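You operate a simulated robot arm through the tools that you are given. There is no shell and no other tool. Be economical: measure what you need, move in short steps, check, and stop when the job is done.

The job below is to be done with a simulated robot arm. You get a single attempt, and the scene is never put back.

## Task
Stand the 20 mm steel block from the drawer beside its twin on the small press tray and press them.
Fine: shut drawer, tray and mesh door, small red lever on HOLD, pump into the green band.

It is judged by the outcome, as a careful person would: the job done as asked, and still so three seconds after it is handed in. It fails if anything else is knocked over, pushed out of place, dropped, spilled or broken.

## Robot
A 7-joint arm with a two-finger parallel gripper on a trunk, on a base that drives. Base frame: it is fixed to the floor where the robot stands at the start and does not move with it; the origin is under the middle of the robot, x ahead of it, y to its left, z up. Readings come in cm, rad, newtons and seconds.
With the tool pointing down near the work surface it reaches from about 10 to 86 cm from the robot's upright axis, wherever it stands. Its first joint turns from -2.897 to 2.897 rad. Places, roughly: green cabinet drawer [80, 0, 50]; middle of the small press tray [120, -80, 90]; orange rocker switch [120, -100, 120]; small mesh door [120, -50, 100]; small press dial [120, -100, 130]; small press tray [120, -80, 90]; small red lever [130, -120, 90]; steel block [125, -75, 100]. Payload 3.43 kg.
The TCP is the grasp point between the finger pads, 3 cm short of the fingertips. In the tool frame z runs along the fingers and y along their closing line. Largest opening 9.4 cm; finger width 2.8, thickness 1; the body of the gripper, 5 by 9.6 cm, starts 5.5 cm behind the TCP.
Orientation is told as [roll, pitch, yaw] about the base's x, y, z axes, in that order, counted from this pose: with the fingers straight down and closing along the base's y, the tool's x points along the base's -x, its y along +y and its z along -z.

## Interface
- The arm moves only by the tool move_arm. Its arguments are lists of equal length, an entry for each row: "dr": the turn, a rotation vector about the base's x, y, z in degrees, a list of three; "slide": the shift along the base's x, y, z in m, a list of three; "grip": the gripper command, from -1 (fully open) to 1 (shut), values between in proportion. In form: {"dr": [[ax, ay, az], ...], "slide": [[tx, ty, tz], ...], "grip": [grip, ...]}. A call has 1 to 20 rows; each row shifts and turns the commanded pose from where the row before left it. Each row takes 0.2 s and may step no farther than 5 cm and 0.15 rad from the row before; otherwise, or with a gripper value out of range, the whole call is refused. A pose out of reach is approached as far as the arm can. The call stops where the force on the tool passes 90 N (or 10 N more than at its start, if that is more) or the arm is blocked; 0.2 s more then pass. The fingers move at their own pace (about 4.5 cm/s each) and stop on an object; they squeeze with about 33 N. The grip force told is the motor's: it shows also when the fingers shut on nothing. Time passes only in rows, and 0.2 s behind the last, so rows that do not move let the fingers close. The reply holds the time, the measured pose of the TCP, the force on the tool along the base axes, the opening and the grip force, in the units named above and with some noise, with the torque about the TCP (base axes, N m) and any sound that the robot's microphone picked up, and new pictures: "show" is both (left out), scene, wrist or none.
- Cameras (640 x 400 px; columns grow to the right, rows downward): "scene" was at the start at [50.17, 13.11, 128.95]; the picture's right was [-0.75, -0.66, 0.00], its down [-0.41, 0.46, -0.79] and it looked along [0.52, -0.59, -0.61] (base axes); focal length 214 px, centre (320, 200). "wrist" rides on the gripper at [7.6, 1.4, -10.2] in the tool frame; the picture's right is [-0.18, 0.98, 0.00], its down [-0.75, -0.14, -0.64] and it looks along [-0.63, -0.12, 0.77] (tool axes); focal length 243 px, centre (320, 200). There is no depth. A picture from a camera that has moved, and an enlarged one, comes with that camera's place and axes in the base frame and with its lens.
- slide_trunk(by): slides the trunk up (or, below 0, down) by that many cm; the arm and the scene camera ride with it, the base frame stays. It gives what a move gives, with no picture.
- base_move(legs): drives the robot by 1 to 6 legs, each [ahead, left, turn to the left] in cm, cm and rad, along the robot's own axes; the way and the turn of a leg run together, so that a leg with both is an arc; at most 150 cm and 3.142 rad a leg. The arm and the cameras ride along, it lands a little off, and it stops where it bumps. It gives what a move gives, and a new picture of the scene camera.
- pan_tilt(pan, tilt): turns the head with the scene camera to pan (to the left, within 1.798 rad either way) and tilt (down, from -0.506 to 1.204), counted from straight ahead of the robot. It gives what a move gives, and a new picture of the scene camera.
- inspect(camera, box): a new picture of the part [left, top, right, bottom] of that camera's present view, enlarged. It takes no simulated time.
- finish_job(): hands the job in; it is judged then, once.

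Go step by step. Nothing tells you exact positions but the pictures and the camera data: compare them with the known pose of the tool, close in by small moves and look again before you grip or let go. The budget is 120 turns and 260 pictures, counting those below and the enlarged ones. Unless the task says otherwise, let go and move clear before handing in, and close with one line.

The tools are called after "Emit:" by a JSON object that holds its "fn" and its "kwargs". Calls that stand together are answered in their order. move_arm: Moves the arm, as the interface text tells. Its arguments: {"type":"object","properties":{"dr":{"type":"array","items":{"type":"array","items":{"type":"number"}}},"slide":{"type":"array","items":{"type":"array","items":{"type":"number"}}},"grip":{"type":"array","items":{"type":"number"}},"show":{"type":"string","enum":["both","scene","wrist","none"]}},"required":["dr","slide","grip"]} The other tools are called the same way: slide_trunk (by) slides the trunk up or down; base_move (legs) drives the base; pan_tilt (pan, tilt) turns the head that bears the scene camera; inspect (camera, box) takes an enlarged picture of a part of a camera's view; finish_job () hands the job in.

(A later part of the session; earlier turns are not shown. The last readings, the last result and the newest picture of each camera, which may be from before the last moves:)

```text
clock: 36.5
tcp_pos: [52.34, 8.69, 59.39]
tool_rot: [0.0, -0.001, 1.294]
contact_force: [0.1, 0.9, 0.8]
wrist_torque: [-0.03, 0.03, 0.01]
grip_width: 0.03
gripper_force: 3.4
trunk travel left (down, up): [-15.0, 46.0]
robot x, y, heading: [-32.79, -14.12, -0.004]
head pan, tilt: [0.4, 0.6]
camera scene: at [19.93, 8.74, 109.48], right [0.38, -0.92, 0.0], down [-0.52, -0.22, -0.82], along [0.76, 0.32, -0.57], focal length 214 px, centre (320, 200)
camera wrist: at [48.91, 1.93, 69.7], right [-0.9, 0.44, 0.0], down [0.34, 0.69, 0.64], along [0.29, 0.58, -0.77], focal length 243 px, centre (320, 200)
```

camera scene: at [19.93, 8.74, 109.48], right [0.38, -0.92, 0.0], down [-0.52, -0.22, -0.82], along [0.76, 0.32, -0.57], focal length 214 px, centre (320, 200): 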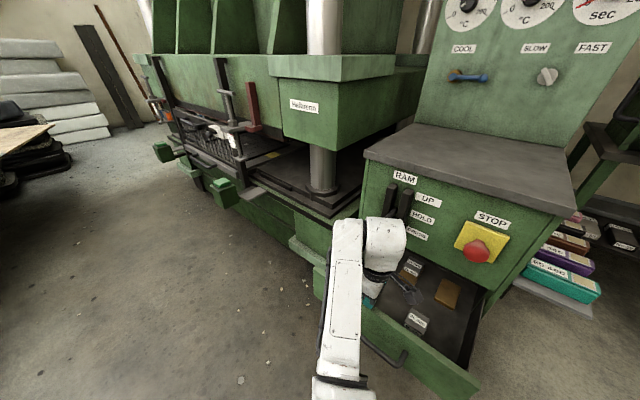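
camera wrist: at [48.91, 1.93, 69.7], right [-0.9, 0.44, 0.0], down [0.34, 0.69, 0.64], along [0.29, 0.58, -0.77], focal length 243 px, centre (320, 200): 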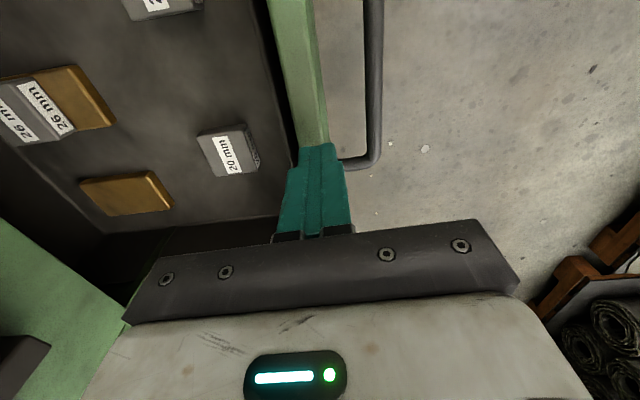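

The fingers shut above the panel edge; it is lower than I thought. Reopen, lower 4 cm, pinch again.

Emit:
{"fn": "move_arm", "kwargs": {"dr": [[0, 0, 0], [0, 0, 0], [0, 0, 0], [0, 0, 0], [0, 0, 0], [0, 0, 0], [0, 0, 0], [0, 0, 0]], "slide": [[0, 0, 0], [0, 0, 0], [0, 0, 0], [0, 0, -0.02], [0, 0, -0.02], [0, 0, 0], [0, 0, 0], [0, 0, 0]], "grip": [-0.4, -0.4, -0.4, -0.4, -0.4, 1, 1, 1], "show": "wrist"}}

```text
clock: 38.3
tcp_pos: [52.31, 8.7, 55.61]
tool_rot: [-0.001, 0.0, 1.295]
contact_force: [-2.0, 0.5, 3.9]
wrist_torque: [-0.1, 0.13, -0.45]
grip_width: 1.94
gripper_force: 22.1
trunk travel left (down, up): [-15.0, 46.0]
robot x, y, heading: [-33.2, -13.86, -0.004]
head pan, tilt: [0.4, 0.6]
camera wrist: at [48.88, 1.95, 65.93], right [-0.9, 0.45, 0.0], down [0.34, 0.69, 0.64], along [0.29, 0.58, -0.77], focal length 243 px, centre (320, 200)
```

wrist: 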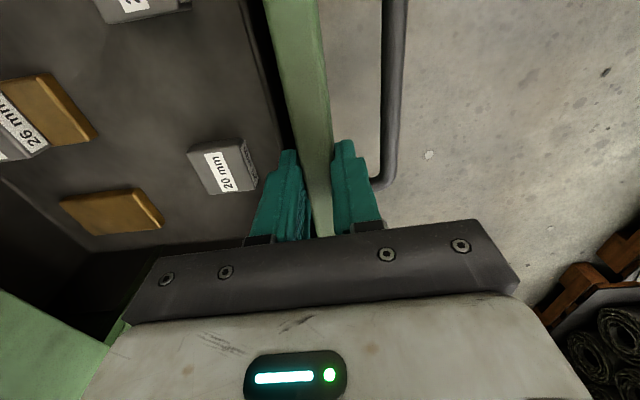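

Panel gripped (about 1.9 cm thick). Now pull the drawer out another 10 cm.

Emit:
{"fn": "move_arm", "kwargs": {"dr": [[0, 0, 0], [0, 0, 0], [0, 0, 0], [0, 0, 0], [0, 0, 0]], "slide": [[-0.019, 0.006, 0], [-0.019, 0.006, 0], [-0.019, 0.006, 0], [-0.019, 0.006, 0], [-0.019, 0.006, 0]], "grip": [1, 1, 1, 1, 1]}}

```text
clock: 39.2
tcp_pos: [46.69, 10.51, 55.68]
tool_rot: [-0.022, -0.021, 1.276]
contact_force: [19.1, 6.6, -15.4]
wrist_torque: [0.23, 0.77, -1.39]
grip_width: 1.84
gripper_force: 45.1
trunk travel left (down, up): [-15.0, 46.0]
robot x, y, heading: [-32.77, -13.59, -0.004]
head pan, tilt: [0.4, 0.6]
stopped in row 4: the force on the tool passed its limit at 104 N (the readings are from after the stop); the commanded pose is now the measured one
camera scene: at [20.19, 8.68, 109.4], right [0.38, -0.92, 0.0], down [-0.52, -0.22, -0.82], along [0.76, 0.31, -0.57], focal length 214 px, centre (320, 200)
camera wrist: at [42.89, 3.55, 65.78], right [-0.89, 0.46, -0.02], down [0.34, 0.67, 0.66], along [0.32, 0.58, -0.75], focal length 243 px, centre (320, 200)
```

scene: 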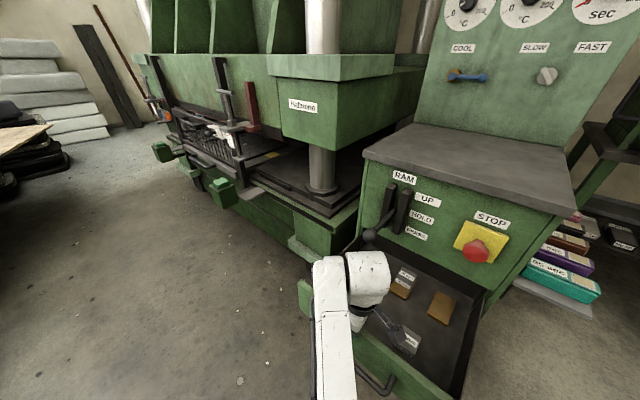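
wrist: 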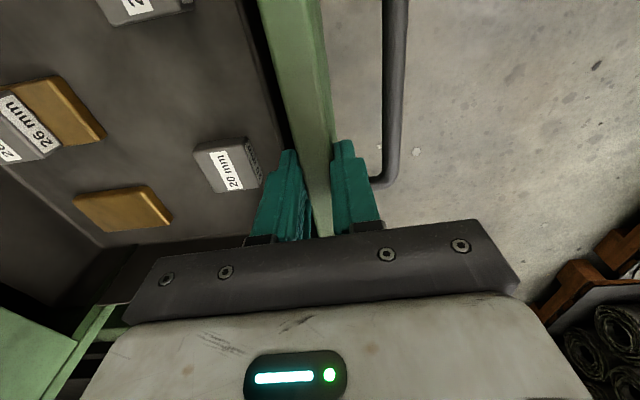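

The drawer reached its end stop. I open, lift, and measure the block.

Emit:
{"fn": "move_arm", "kwargs": {"dr": [[0, 0, 0], [0, 0, 0], [0, 0, 0], [1.7, 0.4, 1], [0, 0, 0], [0, 0, 0]], "slide": [[0, 0, 0], [0, 0, 0], [0, 0, 0], [0, 0, 0.04], [0, 0, 0.04], [0, 0, 0.02]], "grip": [-0.5, -0.5, -0.5, -0.5, -0.5, -0.5]}}

Emit:
{"fn": "inspect", "kwargs": {"camera": "wrist", "box": [60, 0, 360, 190]}}

```text
clock: 40.6
tcp_pos: [46.6, 10.56, 65.78]
tool_rot: [-0.007, -0.046, 1.297]
contact_force: [0.1, -0.3, -0.1]
wrist_torque: [-0.01, 0.02, -0.02]
grip_width: 7.04
gripper_force: 0.0
trunk travel left (down, up): [-15.0, 46.0]
robot x, y, heading: [-32.97, -13.94, -0.011]
head pan, tilt: [0.4, 0.6]
camera scene: at [20.1, 8.64, 109.47], right [0.38, -0.92, 0.0], down [-0.52, -0.22, -0.82], along [0.76, 0.31, -0.57], focal length 214 px, centre (320, 200)
camera wrist: at [43.05, 3.36, 75.67], right [-0.9, 0.44, 0.0], down [0.33, 0.66, 0.68], along [0.3, 0.61, -0.74], focal length 243 px, centre (320, 200)
```

scene: 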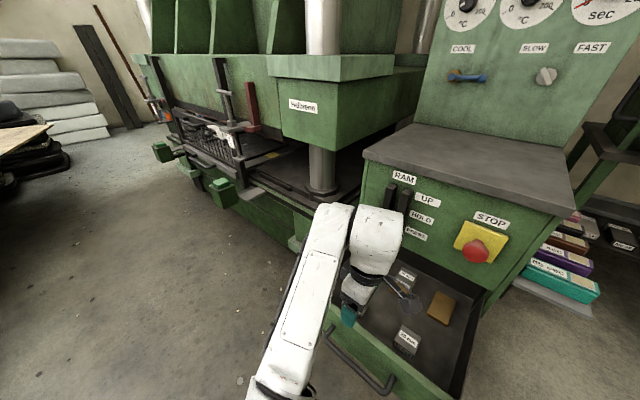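
wrist: 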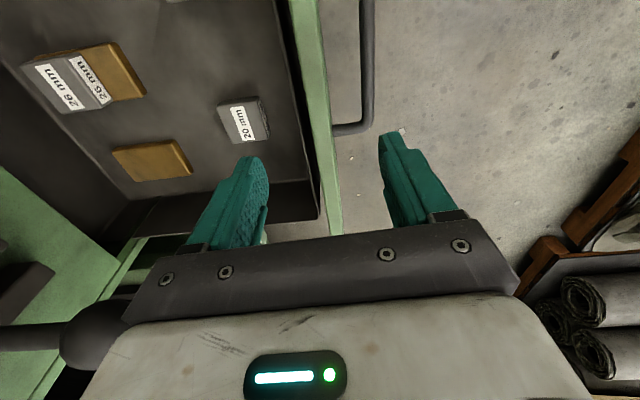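

```text
2.11 times, centred on (210, 95) of wrist
camera zoom: at [43.05, 3.36, 75.67], right [-0.9, 0.44, 0.0], down [0.33, 0.66, 0.68], along [0.3, 0.61, -0.74], focal length 511 px, centre (552, 421)
```

zoom: 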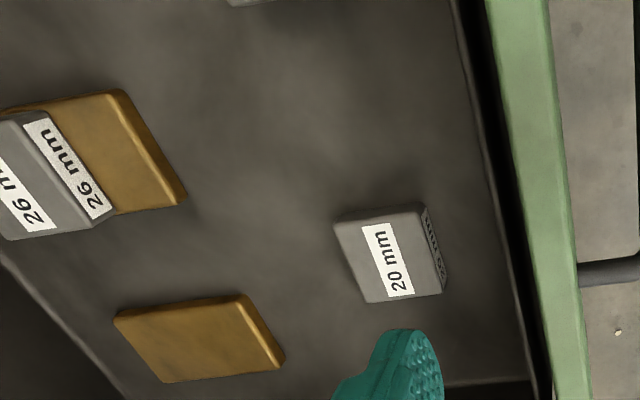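

Block top is at about [59.3,12,43], roughly 6×6 cm and low. Before gripping, I look toward the small press to know whether door and tray are open.

Emit:
{"fn": "pan_tilt", "kwargs": {"pan": -0.45, "tilt": 0.3}}

Emit:
{"fn": "inspect", "kwargs": {"camera": "scene", "box": [220, 100, 480, 262]}}

```text
clock: 41.8
tcp_pos: [46.72, 10.59, 65.76]
tool_rot: [-0.009, -0.045, 1.296]
contact_force: [-0.5, -0.7, 0.0]
wrist_torque: [0.0, -0.01, -0.01]
grip_width: 7.03
gripper_force: 0.0
trunk travel left (down, up): [-15.0, 46.0]
robot x, y, heading: [-32.8, -13.96, -0.009]
head pan, tilt: [-0.45, 0.3]
camera scene: at [20.29, 1.15, 112.23], right [-0.44, -0.9, 0.0], down [-0.27, 0.13, -0.96], along [0.86, -0.42, -0.3], focal length 214 px, centre (320, 200)
```

scene: 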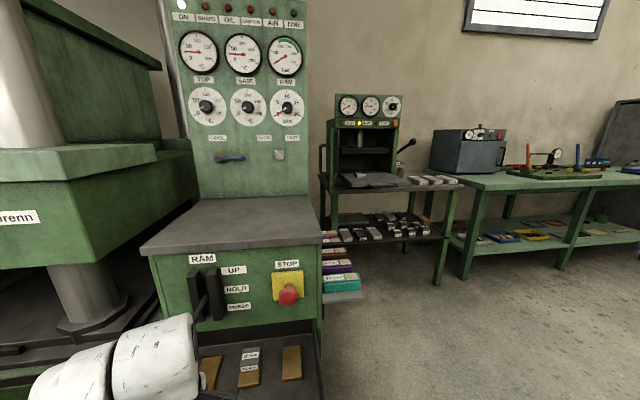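

```text
2.46 times, centred on (350, 181) of scene
camera zoom: at [20.29, 1.15, 112.23], right [-0.44, -0.9, 0.0], down [-0.27, 0.13, -0.96], along [0.86, -0.42, -0.3], focal length 528 px, centre (246, 247)
```

zoom: 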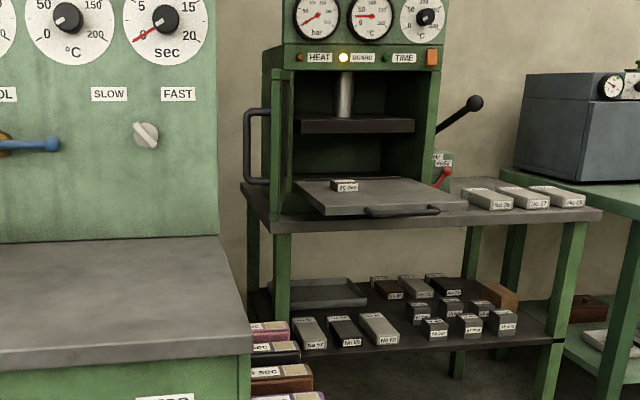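

The tray is out with the 20 mm twin on it and the door open, so I can take the block now. I turn the gripper so it closes along the drawer's width, leaning back from the lever.

Emit:
{"fn": "move_arm", "kwargs": {"dr": [[0, 0, -8.4], [0, 0, -8.4], [0, 0, -8.4], [0, 0, -8.4], [0, 0, -8.4], [0, 0, -8.4], [0, 0, -8.4], [0, 0, -8.4], [0, 0, -8.4], [0, 0, -8.4], [0, 0, -8.4], [-2, -6.3, 0], [-2, -6.3, 0], [-2, -6.3, 0]], "slide": [[0, 0, 0], [0, 0, 0], [0, 0, 0], [0, 0, 0], [0, 0, 0], [0, 0, 0], [0, 0, 0], [0, 0, 0], [0, 0, 0], [0, 0, 0], [0, 0, 0], [0.023, 0.011, 0], [0.023, 0.011, 0], [0.023, 0.011, 0]], "grip": [-1, -1, -1, -1, -1, -1, -1, -1, -1, -1, -1, -1, -1, -1]}}

Emit:
{"fn": "inspect", "kwargs": {"camera": "wrist", "box": [160, 20, 480, 220]}}

```text
clock: 44.8
tcp_pos: [53.3, 13.85, 65.84]
tool_rot: [-0.006, -0.393, -0.317]
contact_force: [0.8, -0.9, 0.3]
wrist_torque: [-0.03, 0.02, -0.01]
grip_width: 9.39
gripper_force: 0.1
trunk travel left (down, up): [-15.0, 46.0]
robot x, y, heading: [-32.55, -14.07, -0.008]
head pan, tilt: [-0.45, 0.3]
camera scene: at [20.29, 1.14, 112.24], right [-0.44, -0.9, 0.0], down [-0.27, 0.13, -0.96], along [0.86, -0.42, -0.3], focal length 214 px, centre (320, 200)
camera wrist: at [43.4, 18.81, 72.35], right [0.47, 0.88, 0.07], down [0.38, -0.27, 0.88], along [0.79, -0.39, -0.47], focal length 243 px, centre (320, 200)
```

scene: 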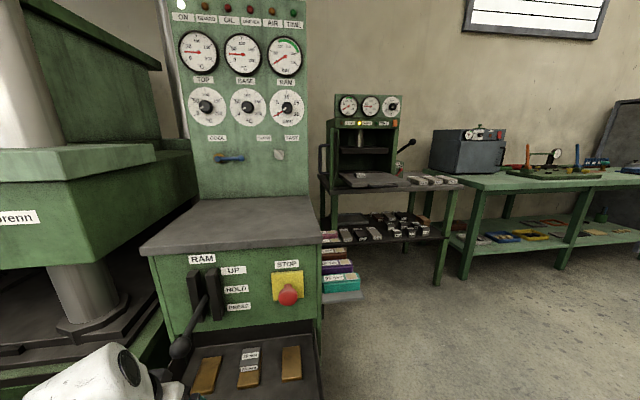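
wrist: 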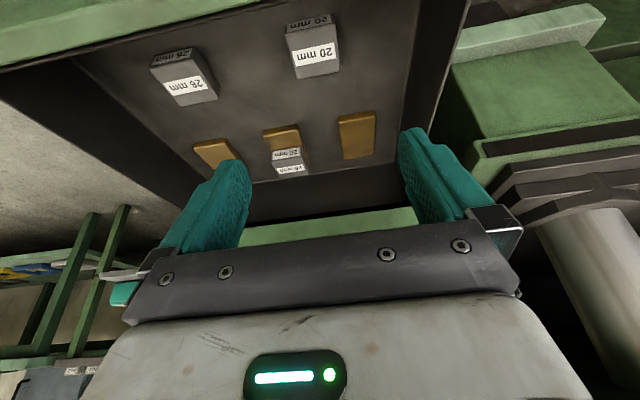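

```text
2.00 times, centred on (320, 120) of wrist
camera zoom: at [43.4, 18.81, 72.35], right [0.47, 0.88, 0.07], down [0.38, -0.27, 0.88], along [0.79, -0.39, -0.47], focal length 485 px, centre (320, 360)
```

zoom: 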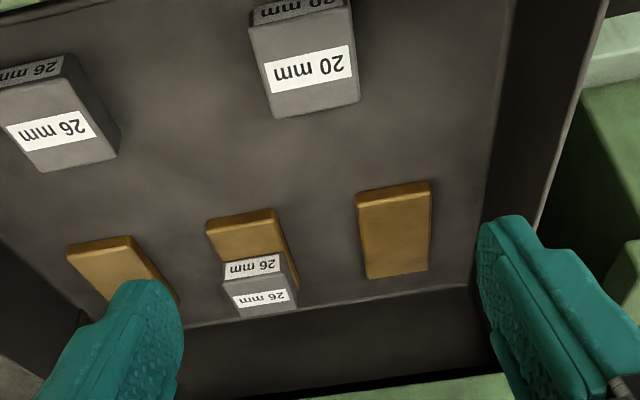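

Block centre refined to [59.4,11.7]. I descend most of the way and check.

Emit:
{"fn": "move_arm", "kwargs": {"dr": [[0, 0, 0], [0, 0, 0], [0, 0, 0], [0, 0, 0]], "slide": [[0.012, -0.0045, -0.041], [0.012, -0.0045, -0.041], [0.012, -0.0045, -0.041], [0.012, -0.0045, -0.041]], "grip": [-1, -1, -1, -1]}}

```text
clock: 45.8
tcp_pos: [58.21, 11.96, 49.53]
tool_rot: [-0.003, -0.393, -0.318]
contact_force: [-0.4, -0.5, 0.3]
wrist_torque: [0.01, 0.01, 0.0]
grip_width: 9.4
gripper_force: 0.0
trunk travel left (down, up): [-15.0, 46.0]
robot x, y, heading: [-33.0, -14.0, -0.01]
head pan, tilt: [-0.45, 0.3]
camera scene: at [20.28, 1.15, 112.24], right [-0.44, -0.9, 0.0], down [-0.27, 0.13, -0.96], along [0.86, -0.42, -0.3], focal length 214 px, centre (320, 200)
camera wrist: at [48.36, 16.93, 56.14], right [0.47, 0.88, 0.07], down [0.39, -0.27, 0.88], along [0.79, -0.39, -0.47], focal length 243 px, centre (320, 200)
```

scene: 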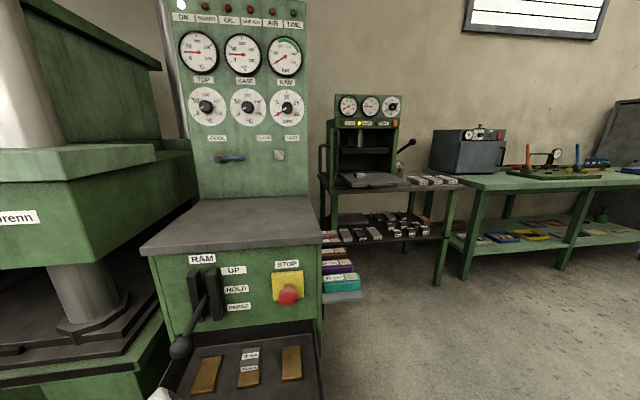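
wrist: 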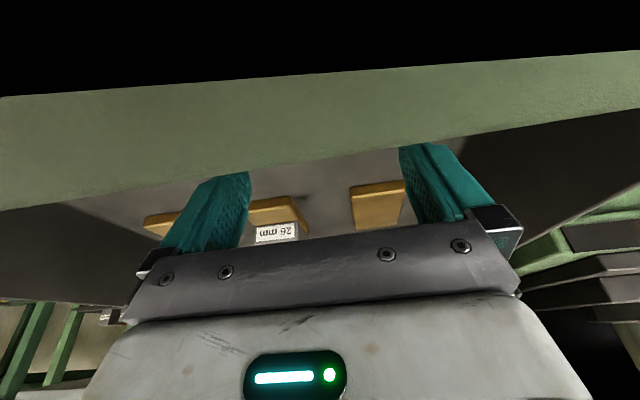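

The wrist camera would hit the drawer's front panel in this orientation. I back up and instead close front-to-back, with the camera to the right and the hand leaning right, away from lever ball.

Emit:
{"fn": "move_arm", "kwargs": {"dr": [[0, 0, 0], [0, 0, 0], [0, 0, 0], [0, 0, 0], [2.36, 7.1, 0], [2.36, 7.1, 0], [2.36, 7.1, 0], [0, 0, 8.17], [0, 0, 8.17], [0, 0, 8.17], [0, 0, 8.17], [0, 0, 8.17], [0, 0, 8.17], [0, 0, 8.17], [0, 0, 8.17], [0, 0, 8.17], [0, 0, 8.17], [0, 0, 8.17]], "slide": [[-0.012, 0.0045, 0.041], [-0.012, 0.0045, 0.041], [-0.012, 0.0045, 0.041], [-0.012, 0.0045, 0.041], [-0.01, -0.015, 0], [-0.01, -0.015, 0], [0, -0.015, 0], [0, 0, 0], [0, 0, 0], [0, 0, 0], [0, 0, 0], [0, 0, 0], [0, 0, 0], [0, 0, 0], [0, 0, 0], [0, 0, 0], [0, 0, 0], [0, 0, 0]], "grip": [-1, -1, -1, -1, -1, -1, -1, -1, -1, -1, -1, -1, -1, -1, -1, -1, -1, -1], "show": "none"}}

Emit:
{"fn": "move_arm", "kwargs": {"dr": [[7.1, -2.36, 0], [7.1, -2.36, 0], [0, 0, 0]], "slide": [[0.02, -0.01, 0], [0.02, -0.01, 0], [0.02, -0.01, 0]], "grip": [-1, -1, -1]}}

```text
clock: 49.6
tcp_pos: [51.57, 9.31, 65.97]
tool_rot: [-0.004, 0.001, 1.255]
contact_force: [-0.6, 1.4, 0.3]
wrist_torque: [0.0, 0.0, 0.01]
grip_width: 9.38
gripper_force: 0.0
trunk travel left (down, up): [-15.0, 46.0]
robot x, y, heading: [-32.4, -13.9, -0.011]
head pan, tilt: [-0.45, 0.3]
```

```text
clock: 50.4
tcp_pos: [57.42, 6.32, 65.9]
tool_rot: [-0.004, -0.261, 1.252]
contact_force: [0.4, 0.7, 0.0]
wrist_torque: [-0.02, -0.03, 0.01]
grip_width: 9.41
gripper_force: 0.2
trunk travel left (down, up): [-15.0, 46.0]
robot x, y, heading: [-32.83, -13.71, -0.007]
head pan, tilt: [-0.45, 0.3]
camera scene: at [20.28, 1.17, 112.23], right [-0.44, -0.9, 0.0], down [-0.27, 0.13, -0.96], along [0.86, -0.42, -0.3], focal length 214 px, centre (320, 200)
camera wrist: at [52.9, -2.63, 73.84], right [-0.88, 0.48, 0.04], down [0.31, 0.49, 0.82], along [0.37, 0.73, -0.58], focal length 243 px, centre (320, 200)
```

scene: 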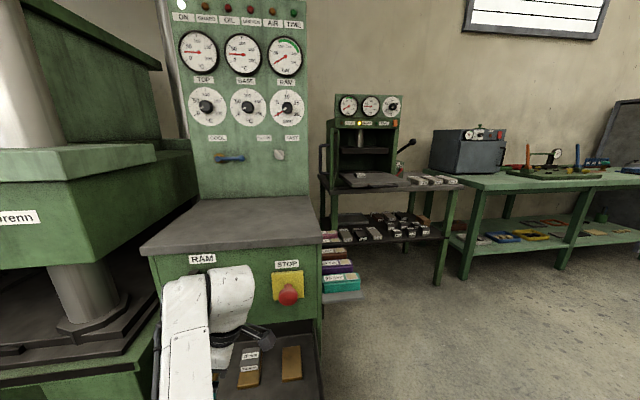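
wrist: 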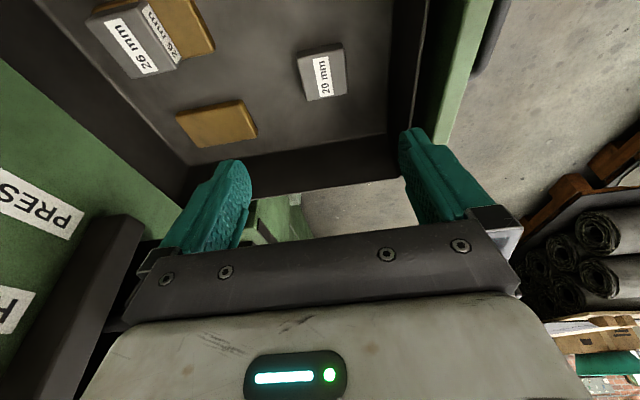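

Clear now; I descend along the leaned axis to just above the block.

Emit:
{"fn": "move_arm", "kwargs": {"dr": [[0, 0, 0], [0, 0, 0], [0, 0, 0], [0, 0, 0]], "slide": [[0.004, 0.009, -0.041], [0.004, 0.009, -0.041], [0.003, 0.009, -0.041], [0.003, 0.009, -0.041]], "grip": [-1, -1, -1, -1]}}

```text
clock: 51.4
tcp_pos: [58.68, 9.65, 49.4]
tool_rot: [-0.005, -0.262, 1.25]
contact_force: [-0.9, -0.1, 0.7]
wrist_torque: [0.0, 0.0, 0.01]
grip_width: 9.38
gripper_force: 0.0
trunk travel left (down, up): [-15.0, 46.0]
robot x, y, heading: [-32.52, -13.78, -0.014]
head pan, tilt: [-0.45, 0.3]
camera scene: at [20.28, 1.14, 112.24], right [-0.44, -0.9, 0.0], down [-0.27, 0.13, -0.96], along [0.86, -0.42, -0.3], focal length 214 px, centre (320, 200)
camera wrist: at [54.09, 0.71, 57.32], right [-0.88, 0.48, 0.04], down [0.31, 0.49, 0.82], along [0.37, 0.73, -0.58], focal length 243 px, centre (320, 200)
```

scene: 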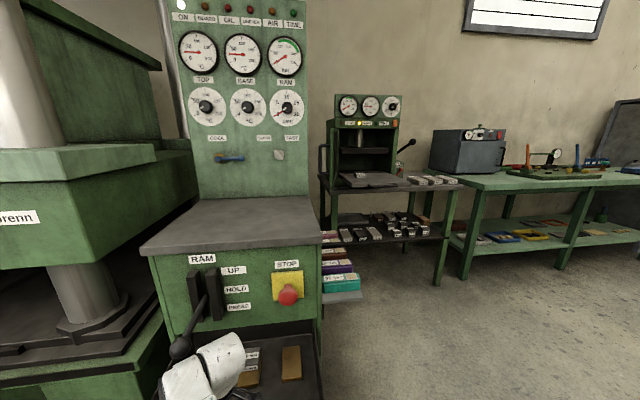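
wrist: 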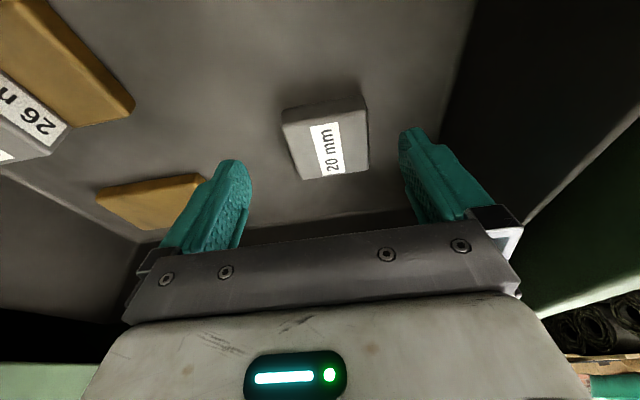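

Block is centred between fingers. Final descent.

Emit:
{"fn": "move_arm", "kwargs": {"dr": [[0, 0, 0], [0, 0, 0], [0, 0, 0]], "slide": [[0.001, 0.007, -0.016], [0.001, 0.006, -0.016], [0.001, 0.005, -0.013]], "grip": [-1, -1, -1]}}

```text
clock: 52.2
tcp_pos: [59.69, 11.28, 45.96]
tool_rot: [-0.017, -0.269, 1.249]
contact_force: [-6.2, -20.5, 61.5]
wrist_torque: [-0.06, 3.15, 1.52]
grip_width: 9.28
gripper_force: 0.1
trunk travel left (down, up): [-15.0, 46.0]
robot x, y, heading: [-32.68, -14.02, -0.011]
head pan, tilt: [-0.45, 0.3]
camera scene: at [20.13, 0.92, 112.48], right [-0.45, -0.9, 0.0], down [-0.26, 0.13, -0.96], along [0.86, -0.42, -0.29], focal length 214 px, centre (320, 200)
camera wrist: at [55.04, 2.39, 53.78], right [-0.88, 0.48, 0.03], down [0.3, 0.49, 0.82], along [0.38, 0.73, -0.57], focal length 243 px, centre (320, 200)
```

scene: 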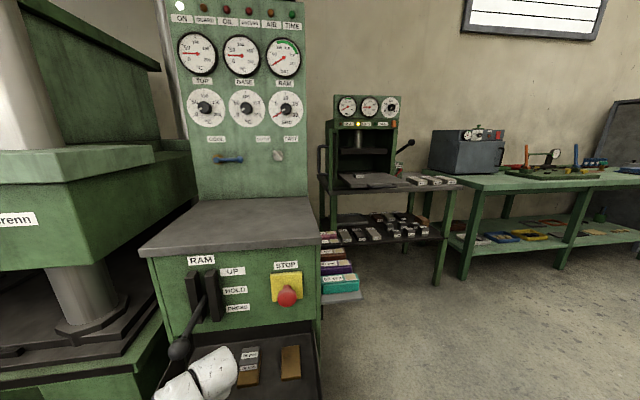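
wrist: 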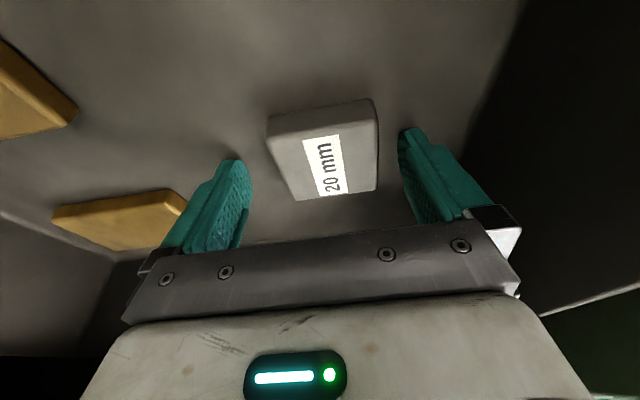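

The fingertips touched the drawer floor (~z 42.6). I ease up slightly, shift to centre on the block, and close.

Emit:
{"fn": "move_arm", "kwargs": {"dr": [[0, 0, 0], [0, 0, 0], [0, 0, 0], [0, 0, 0], [0, 0, 0], [0, 0, 0]], "slide": [[0, 0, 0.012], [-0.008, -0.01, 0.001], [0, 0, 0], [0, 0, 0], [0, 0, 0], [0, 0, 0]], "grip": [-1, -1, 1, 1, 1, 1], "show": "wrist"}}

```text
clock: 53.6
tcp_pos: [58.29, 10.62, 46.23]
tool_rot: [-0.002, -0.261, 1.251]
contact_force: [0.3, -0.6, -0.1]
wrist_torque: [-0.09, 0.05, -0.01]
grip_width: 5.58
gripper_force: 33.3
trunk travel left (down, up): [-15.0, 46.0]
robot x, y, heading: [-32.33, -14.09, -0.012]
head pan, tilt: [-0.45, 0.3]
camera wrist: at [53.78, 1.68, 54.16], right [-0.88, 0.48, 0.04], down [0.31, 0.49, 0.81], along [0.37, 0.73, -0.58], focal length 243 px, centre (320, 200)
```

wrist: 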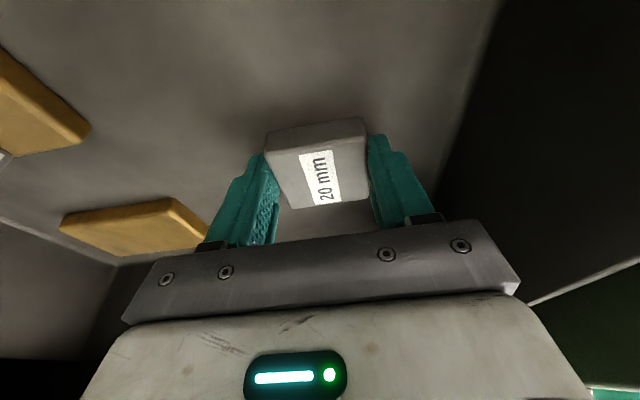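

Gripped at 5.6 cm. I lift out along the same path.

Emit:
{"fn": "move_arm", "kwargs": {"dr": [[0, 0, 0], [0, 0, 0], [0, 0, 0], [0, 0, 0], [0, 0, 0], [0, 0, 0], [0, 0, 0]], "slide": [[0, -0.002, 0.01], [-0.002, -0.006, 0.025], [-0.003, -0.009, 0.035], [-0.004, -0.009, 0.04], [-0.004, -0.009, 0.04], [-0.02, -0.005, 0.03], [-0.03, 0, 0.03]], "grip": [1, 1, 1, 1, 1, 1, 1]}}

```text
clock: 55.2
tcp_pos: [51.87, 7.02, 67.02]
tool_rot: [0.0, -0.26, 1.256]
contact_force: [-1.0, 3.2, -6.7]
wrist_torque: [-0.18, -0.04, -0.04]
grip_width: 5.54
gripper_force: 32.8
trunk travel left (down, up): [-15.0, 46.0]
robot x, y, heading: [-32.76, -14.23, -0.007]
head pan, tilt: [-0.45, 0.3]
camera scene: at [20.29, 1.34, 112.18], right [-0.44, -0.9, 0.0], down [-0.27, 0.13, -0.96], along [0.86, -0.42, -0.3], focal length 214 px, centre (320, 200)
camera wrist: at [47.38, -1.94, 74.98], right [-0.88, 0.47, 0.05], down [0.31, 0.49, 0.81], along [0.36, 0.73, -0.58], focal length 243 px, centre (320, 200)
```

scene: 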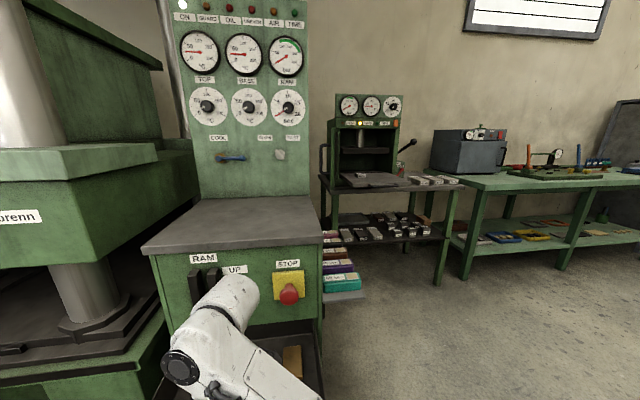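
wrist: 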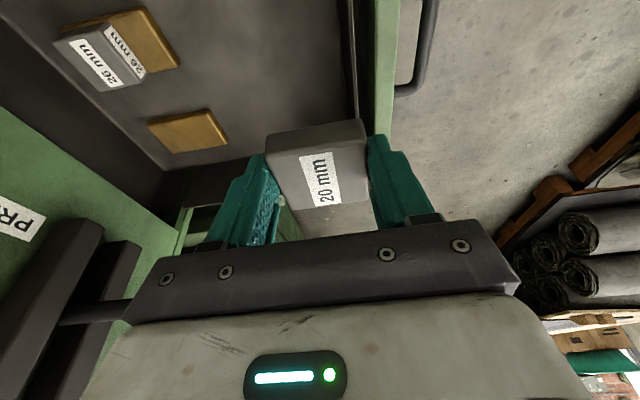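

Block is held. I level the tool, pull back, and raise the trunk before driving to the press.

Emit:
{"fn": "move_arm", "kwargs": {"dr": [[-4.7, 1.57, 0], [-4.7, 1.57, 0], [-4.7, 1.57, 0], [0, 0, 0]], "slide": [[-0.03, -0.01, 0.03], [-0.03, -0.01, 0.03], [-0.03, -0.01, 0.02], [-0.02, -0.02, 0]], "grip": [1, 1, 1, 1], "show": "none"}}

Emit:
{"fn": "slide_trunk", "kwargs": {"by": 30}}

Emit:
{"fn": "base_move", "kwargs": {"legs": [[0, -45, 0]]}}

```text
clock: 56.2
tcp_pos: [40.99, 1.71, 75.23]
tool_rot: [-0.004, -0.002, 1.251]
contact_force: [0.2, 0.6, -4.4]
wrist_torque: [-0.06, 0.03, 0.01]
grip_width: 5.57
gripper_force: 33.3
trunk travel left (down, up): [-15.0, 46.0]
robot x, y, heading: [-32.73, -13.81, -0.012]
head pan, tilt: [-0.45, 0.3]
```

```text
clock: 59.2
tcp_pos: [41.07, 1.77, 105.21]
tool_rot: [-0.003, -0.003, 1.251]
contact_force: [0.4, -0.4, -5.1]
wrist_torque: [-0.05, 0.03, 0.02]
grip_width: 5.54
gripper_force: 33.1
trunk travel left (down, up): [-45.0, 16.0]
robot x, y, heading: [-32.66, -13.95, -0.01]
head pan, tilt: [-0.45, 0.3]
```

```text
clock: 61.9
tcp_pos: [40.61, -43.02, 105.24]
tool_rot: [-0.003, -0.001, 1.255]
contact_force: [-0.2, 0.2, -4.5]
wrist_torque: [-0.06, 0.03, -0.01]
grip_width: 5.55
gripper_force: 32.9
trunk travel left (down, up): [-45.0, 16.0]
robot x, y, heading: [-32.98, -58.66, -0.004]
head pan, tilt: [-0.45, 0.3]
camera scene: at [19.94, -43.68, 142.23], right [-0.44, -0.9, 0.0], down [-0.27, 0.13, -0.96], along [0.86, -0.42, -0.3], focal length 214 px, centre (320, 200)
```

scene: 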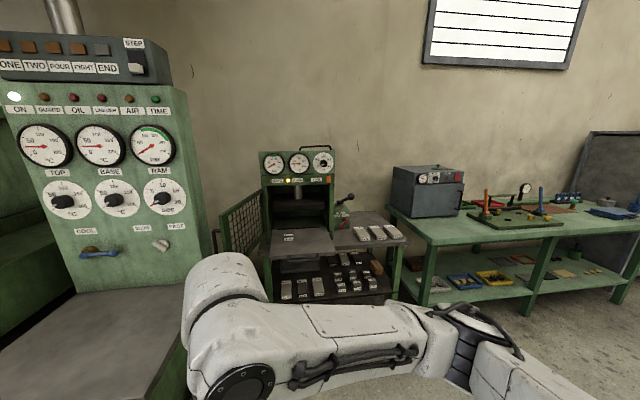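

I zoom on the press for measuring.

Emit:
{"fn": "inspect", "kwargs": {"camera": "scene", "box": [200, 140, 420, 280]}}

```text
2.86 times, centred on (310, 210) of scene
camera zoom: at [19.94, -43.68, 142.23], right [-0.44, -0.9, 0.0], down [-0.27, 0.13, -0.96], along [0.86, -0.42, -0.3], focal length 613 px, centre (349, 171)
```

zoom: 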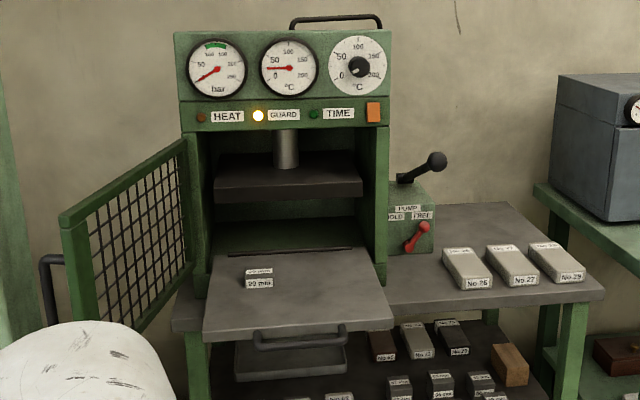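

Twin at ≈[121,-74,88] near the press's front plane; tray about 31 cm wide, press turned ≈0.3 rad. I pre-rotate the gripper so that it will close along the tray's width leaning back, then drive in front of the press.

Emit:
{"fn": "move_arm", "kwargs": {"dr": [[0, 0, -8], [0, 0, -8], [0, 0, -8], [0, 0, -8], [0, 0, -8], [0, 0, -8], [0, 0, -8], [0, 0, -8], [0, 0, -8]], "slide": [[-0.01, -0.02, 0], [-0.01, -0.02, 0], [-0.01, -0.02, 0], [-0.01, -0.02, 0], [-0.01, -0.02, 0], [-0.01, -0.02, 0], [0, -0.02, 0], [0, 0, 0], [0, 0, 0]], "grip": [1, 1, 1, 1, 1, 1, 1, 1, 1], "show": "none"}}

Emit:
{"fn": "base_move", "kwargs": {"legs": [[0, 0, -0.3], [20, 0, 0]]}}

```text
clock: 63.9
tcp_pos: [34.69, -57.02, 105.36]
tool_rot: [-0.004, -0.001, -0.006]
contact_force: [0.7, 0.4, -4.2]
wrist_torque: [0.01, 0.07, 0.01]
grip_width: 5.56
gripper_force: 33.5
trunk travel left (down, up): [-45.0, 16.0]
robot x, y, heading: [-32.76, -59.25, -0.005]
head pan, tilt: [-0.45, 0.3]
```

```text
clock: 66.5
tcp_pos: [51.49, -83.34, 105.28]
tool_rot: [-0.004, -0.002, -0.307]
contact_force: [-0.3, 0.1, -4.4]
wrist_torque: [0.02, 0.0, 0.0]
grip_width: 5.54
gripper_force: 33.0
trunk travel left (down, up): [-45.0, 16.0]
robot x, y, heading: [-14.17, -65.06, -0.312]
head pan, tilt: [-0.45, 0.3]
camera scene: at [41.35, -66.3, 142.23], right [-0.69, -0.72, 0.0], down [-0.21, 0.2, -0.96], along [0.69, -0.66, -0.3], focal length 214 px, centre (320, 200)
```

scene: 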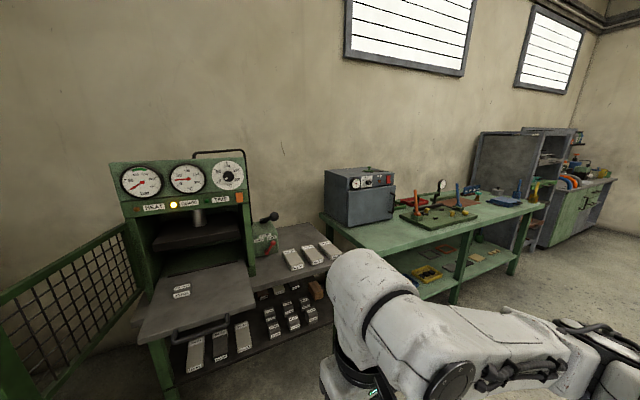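

Next I move closer and look straight at the press.

Emit:
{"fn": "base_move", "kwargs": {"legs": [[26, 12, 0]]}}

Emit:
{"fn": "pan_tilt", "kwargs": {"pan": -0.15, "tilt": 0.5}}

```text
clock: 68.5
tcp_pos: [79.99, -79.59, 105.3]
tool_rot: [-0.003, -0.002, -0.308]
contact_force: [-0.4, 0.3, -4.7]
wrist_torque: [0.02, 0.02, 0.0]
grip_width: 5.56
gripper_force: 32.9
trunk travel left (down, up): [-45.0, 16.0]
robot x, y, heading: [14.86, -61.12, -0.309]
head pan, tilt: [-0.45, 0.3]
camera scene: at [69.93, -62.47, 142.23], right [-0.69, -0.72, 0.0], down [-0.21, 0.2, -0.96], along [0.69, -0.66, -0.3], focal length 214 px, centre (320, 200)
```

scene: 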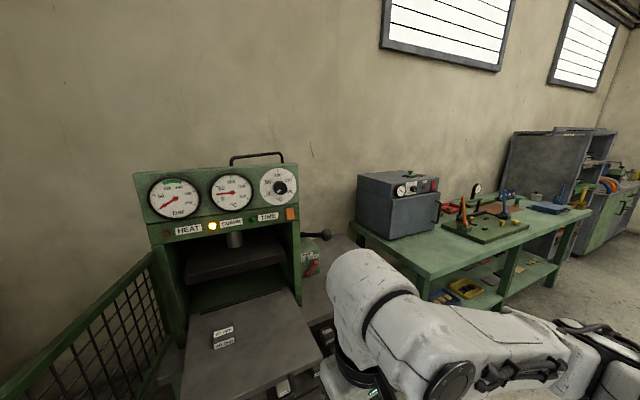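

```text
clock: 69.3
tcp_pos: [80.04, -79.67, 105.25]
tool_rot: [-0.003, -0.002, -0.307]
contact_force: [0.3, -0.1, -5.6]
wrist_torque: [0.03, 0.05, -0.01]
grip_width: 5.57
gripper_force: 32.7
trunk travel left (down, up): [-45.0, 16.0]
robot x, y, heading: [14.85, -61.29, -0.312]
head pan, tilt: [-0.15, 0.499]
camera scene: at [71.33, -60.09, 140.39], right [-0.45, -0.9, 0.0], down [-0.43, 0.21, -0.88], along [0.79, -0.39, -0.48], focal length 214 px, centre (320, 200)
```

scene: 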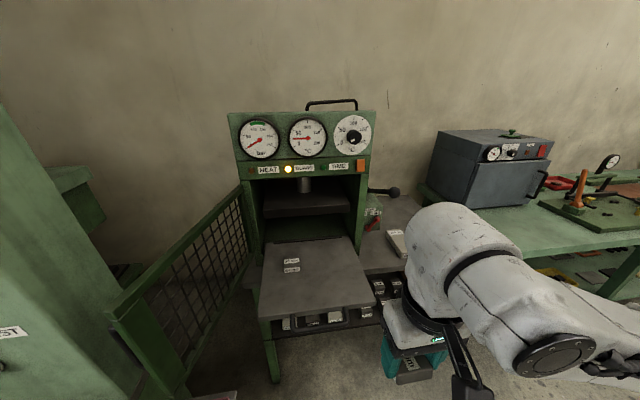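

Emit:
{"fn": "inspect", "kwargs": {"camera": "scene", "box": [200, 90, 440, 340]}}

Emit:
{"fn": "inspect", "kwargs": {"camera": "scene", "box": [230, 230, 390, 330]}}

```text
1.60 times, centred on (320, 215) of scene
camera zoom: at [71.33, -60.09, 140.39], right [-0.45, -0.9, 0.0], down [-0.43, 0.21, -0.88], along [0.79, -0.39, -0.48], focal length 343 px, centre (320, 176)
```

zoom: 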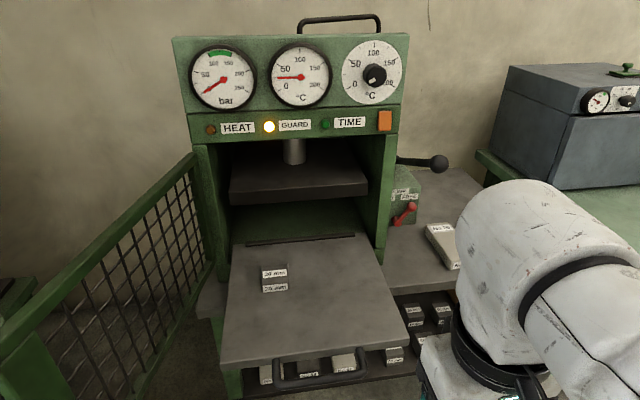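

```text
4.00 times, centred on (310, 280) of scene
camera zoom: at [71.33, -60.09, 140.39], right [-0.45, -0.9, 0.0], down [-0.43, 0.21, -0.88], along [0.79, -0.39, -0.48], focal length 858 px, centre (360, -120)
```

zoom: 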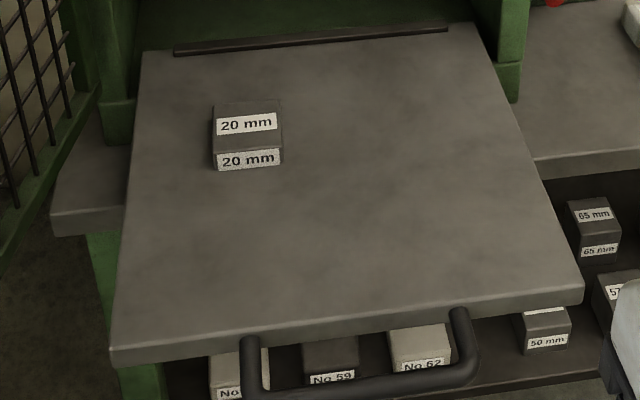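

Measured: twin centred 17 cm from tray front; press front plane at 20 cm; header bottom z≈117. I go to a hover over the tray's right part with the 15° lean that sets the block level.

Emit:
{"fn": "move_arm", "kwargs": {"dr": [[-2.44, -7.1, 0], [-2.44, -7.1, 0], [0, 0, -1.3], [0, 0, 0], [0, 0, 0], [0, 0, 0], [0, 0, 0], [0, 0, 0]], "slide": [[0.039, -0.005, -0.009], [0.039, -0.005, -0.009], [0.039, -0.005, -0.009], [0.039, -0.005, -0.009], [0.039, -0.005, -0.009], [0.039, -0.005, -0.009], [0.039, -0.005, -0.009], [0.039, -0.005, -0.009]], "grip": [1, 1, 1, 1, 1, 1, 1, 1]}}

Emit:
{"fn": "inspect", "kwargs": {"camera": "scene", "box": [220, 140, 460, 330]}}

```text
clock: 71.1
tcp_pos: [111.23, -83.5, 98.07]
tool_rot: [-0.01, -0.264, -0.329]
contact_force: [0.3, -0.8, -4.7]
wrist_torque: [0.02, 0.08, 0.02]
grip_width: 5.57
gripper_force: 33.2
trunk travel left (down, up): [-45.0, 16.0]
robot x, y, heading: [14.62, -61.2, -0.308]
head pan, tilt: [-0.15, 0.499]
camera scene: at [71.33, -60.09, 140.38], right [-0.44, -0.9, 0.0], down [-0.43, 0.21, -0.88], along [0.79, -0.39, -0.48], focal length 214 px, centre (320, 200)
camera wrist: at [102.34, -78.86, 105.91], right [0.49, 0.87, 0.04], down [0.49, -0.31, 0.82], along [0.72, -0.38, -0.58], focal length 243 px, centre (320, 200)
```

scene: 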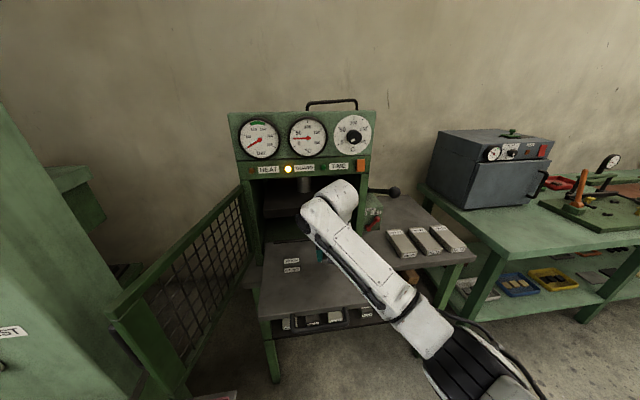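
wrist: 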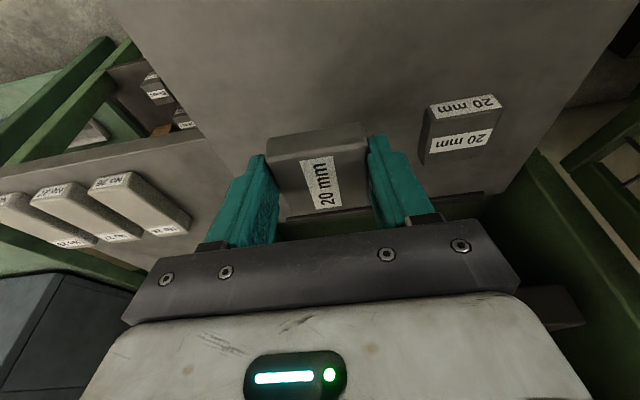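

```text
2.11 times, centred on (340, 235) of scene
camera zoom: at [71.33, -60.09, 140.38], right [-0.44, -0.9, 0.0], down [-0.43, 0.21, -0.88], along [0.79, -0.39, -0.48], focal length 452 px, centre (278, 126)
```

zoom: 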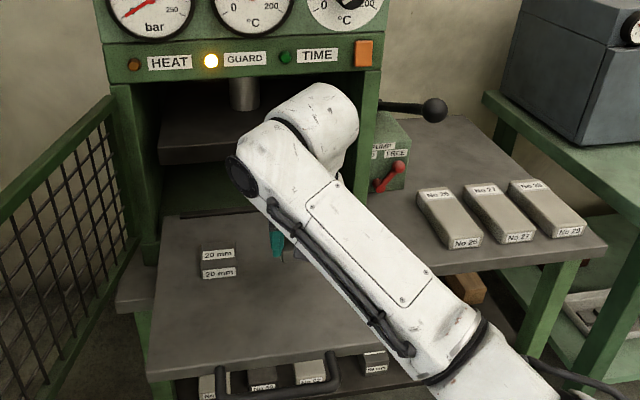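

The hand axis stays clear of the header. I advance to above the target spot and descend near the tray.

Emit:
{"fn": "move_arm", "kwargs": {"dr": [[0, 0, 0], [0, 0, 0], [0, 0, 0], [0, 0, 0]], "slide": [[0.035, -0.013, -0.01], [0.034, -0.013, -0.01], [0, 0, -0.02], [0, 0, -0.018]], "grip": [1, 1, 1, 1]}}

Emit:
{"fn": "inspect", "kwargs": {"camera": "scene", "box": [230, 170, 390, 290]}}

```text
clock: 72.1
tcp_pos: [118.25, -86.23, 92.17]
tool_rot: [-0.012, -0.262, -0.328]
contact_force: [0.3, -0.8, -5.0]
wrist_torque: [0.04, 0.07, 0.01]
grip_width: 5.57
gripper_force: 33.2
trunk travel left (down, up): [-45.0, 16.0]
robot x, y, heading: [14.86, -61.41, -0.309]
head pan, tilt: [-0.15, 0.499]
camera scene: at [71.35, -60.08, 140.38], right [-0.44, -0.9, 0.0], down [-0.43, 0.21, -0.88], along [0.79, -0.39, -0.48], focal length 214 px, centre (320, 200)
camera wrist: at [109.19, -81.35, 100.02], right [0.49, 0.87, 0.04], down [0.49, -0.31, 0.82], along [0.72, -0.38, -0.57], focal length 243 px, centre (320, 200)
```

scene: 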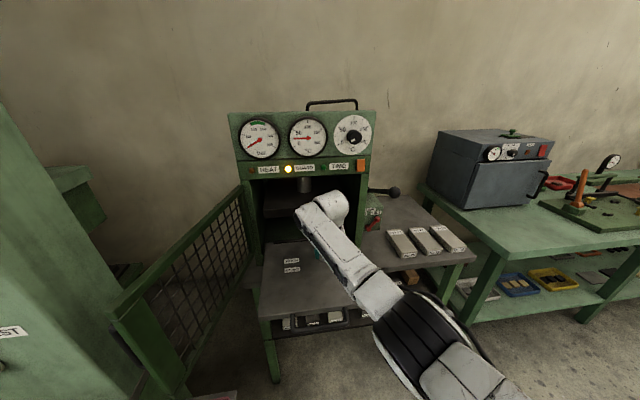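
wrist: 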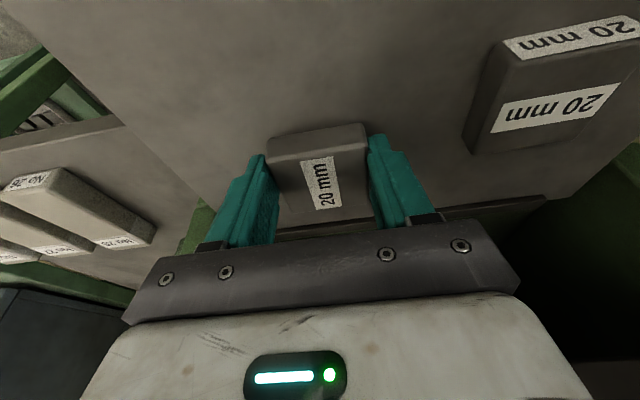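

```text
3.33 times, centred on (310, 230) of scene
camera zoom: at [71.35, -60.08, 140.38], right [-0.44, -0.9, 0.0], down [-0.43, 0.21, -0.88], along [0.79, -0.39, -0.48], focal length 715 px, centre (353, 100)
```

zoom: 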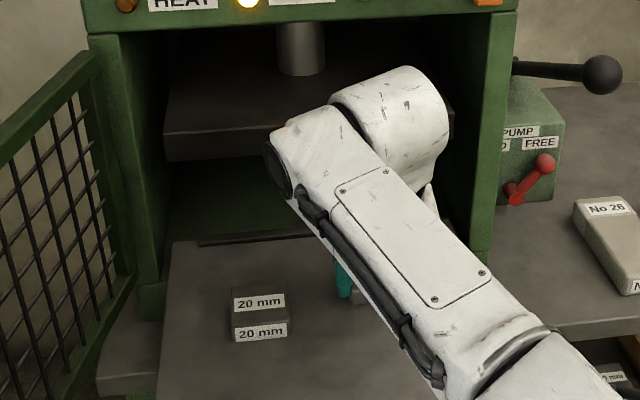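

Aligned beside the twin (12.5 cm centre spacing). I lower gently until contact.

Emit:
{"fn": "move_arm", "kwargs": {"dr": [[0, 0, 0], [0, 0, 0], [0, 0, 0]], "slide": [[-0.004, 0.003, -0.007], [0, 0, -0.004], [0, 0, -0.002]], "grip": [1, 1, 1], "show": "none"}}

```text
clock: 72.9
tcp_pos: [117.74, -85.86, 91.24]
tool_rot: [-0.01, -0.269, -0.327]
contact_force: [-2.3, 1.1, 16.0]
wrist_torque: [0.7, 0.24, 0.06]
grip_width: 5.59
gripper_force: 32.7
trunk travel left (down, up): [-45.0, 16.0]
robot x, y, heading: [14.74, -61.08, -0.312]
head pan, tilt: [-0.15, 0.499]
```

In contact with the tray. I open the fingers and look.

Emit:
{"fn": "move_arm", "kwargs": {"dr": [[0, 0, 0], [0, 0, 0], [0, 0, 0]], "slide": [[0, 0, 0.001], [0, 0, 0], [0, 0, 0]], "grip": [-0.2, -0.6, -0.8], "show": "wrist"}}

```text
clock: 73.7
tcp_pos: [117.74, -86.1, 91.3]
tool_rot: [-0.011, -0.266, -0.331]
contact_force: [-3.5, -9.8, 23.2]
wrist_torque: [0.7, -0.09, 0.02]
grip_width: 7.87
gripper_force: 0.1
trunk travel left (down, up): [-45.0, 16.0]
robot x, y, heading: [15.21, -60.96, -0.306]
head pan, tilt: [-0.15, 0.499]
camera wrist: at [108.72, -81.24, 99.18], right [0.49, 0.87, 0.04], down [0.48, -0.31, 0.82], along [0.73, -0.38, -0.57], focal length 243 px, centre (320, 200)
```

wrist: 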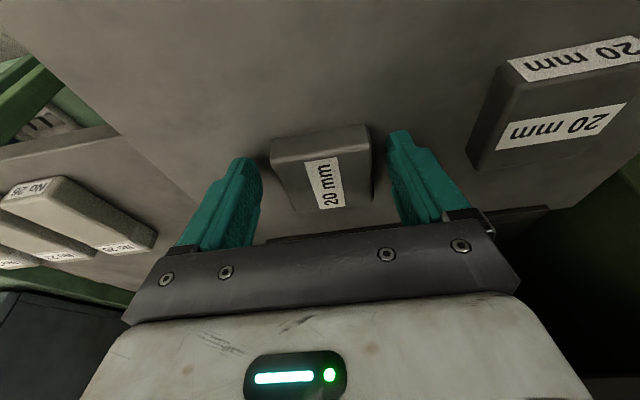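

Released. I retract up and back, then view.

Emit:
{"fn": "move_arm", "kwargs": {"dr": [[0, 0, 0], [0, 0, 0], [0, 0, 0], [0, 0, 0], [0, 0, 0]], "slide": [[0, 0, 0.01], [-0.008, 0.003, 0.03], [-0.011, 0.004, 0.04], [-0.03, 0.01, 0.03], [-0.045, 0.014, 0]], "grip": [-0.8, -0.8, -0.8, -0.8, -0.8]}}

Emit:
{"fn": "inspect", "kwargs": {"camera": "wrist", "box": [220, 40, 540, 240]}}

```text
clock: 74.9
tcp_pos: [108.25, -82.89, 102.24]
tool_rot: [-0.012, -0.264, -0.325]
contact_force: [-1.8, -3.4, -0.5]
wrist_torque: [0.29, -0.09, 0.06]
grip_width: 8.43
gripper_force: 0.1
trunk travel left (down, up): [-45.0, 16.0]
robot x, y, heading: [14.91, -61.01, -0.313]
head pan, tilt: [-0.15, 0.499]
camera scene: at [71.35, -59.99, 140.39], right [-0.44, -0.9, 0.0], down [-0.43, 0.21, -0.88], along [0.79, -0.39, -0.48], focal length 214 px, centre (320, 200)
camera wrist: at [99.32, -78.02, 110.09], right [0.49, 0.87, 0.03], down [0.49, -0.3, 0.82], along [0.72, -0.38, -0.57], focal length 243 px, centre (320, 200)
```

scene: 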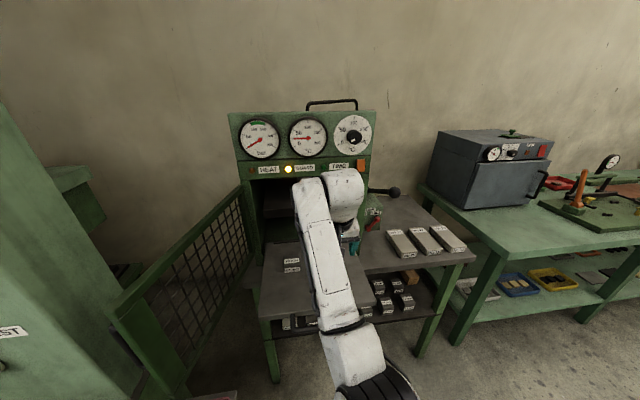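
wrist: 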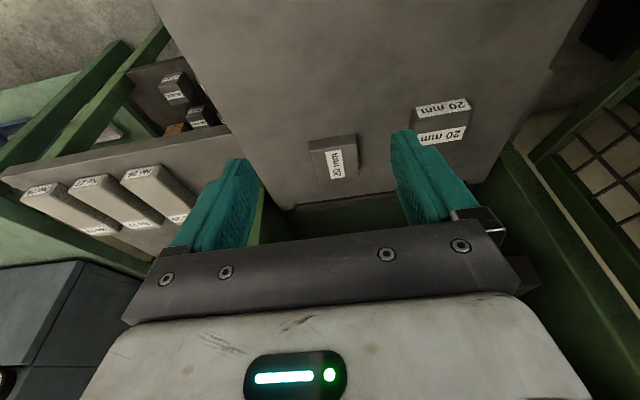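

```text
2.00 times, centred on (380, 140) of wrist
camera zoom: at [99.32, -78.02, 110.09], right [0.49, 0.87, 0.03], down [0.49, -0.3, 0.82], along [0.72, -0.38, -0.57], focal length 485 px, centre (200, 320)
```

zoom: 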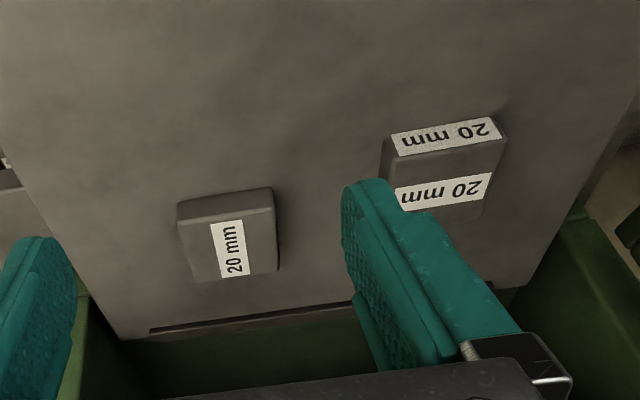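

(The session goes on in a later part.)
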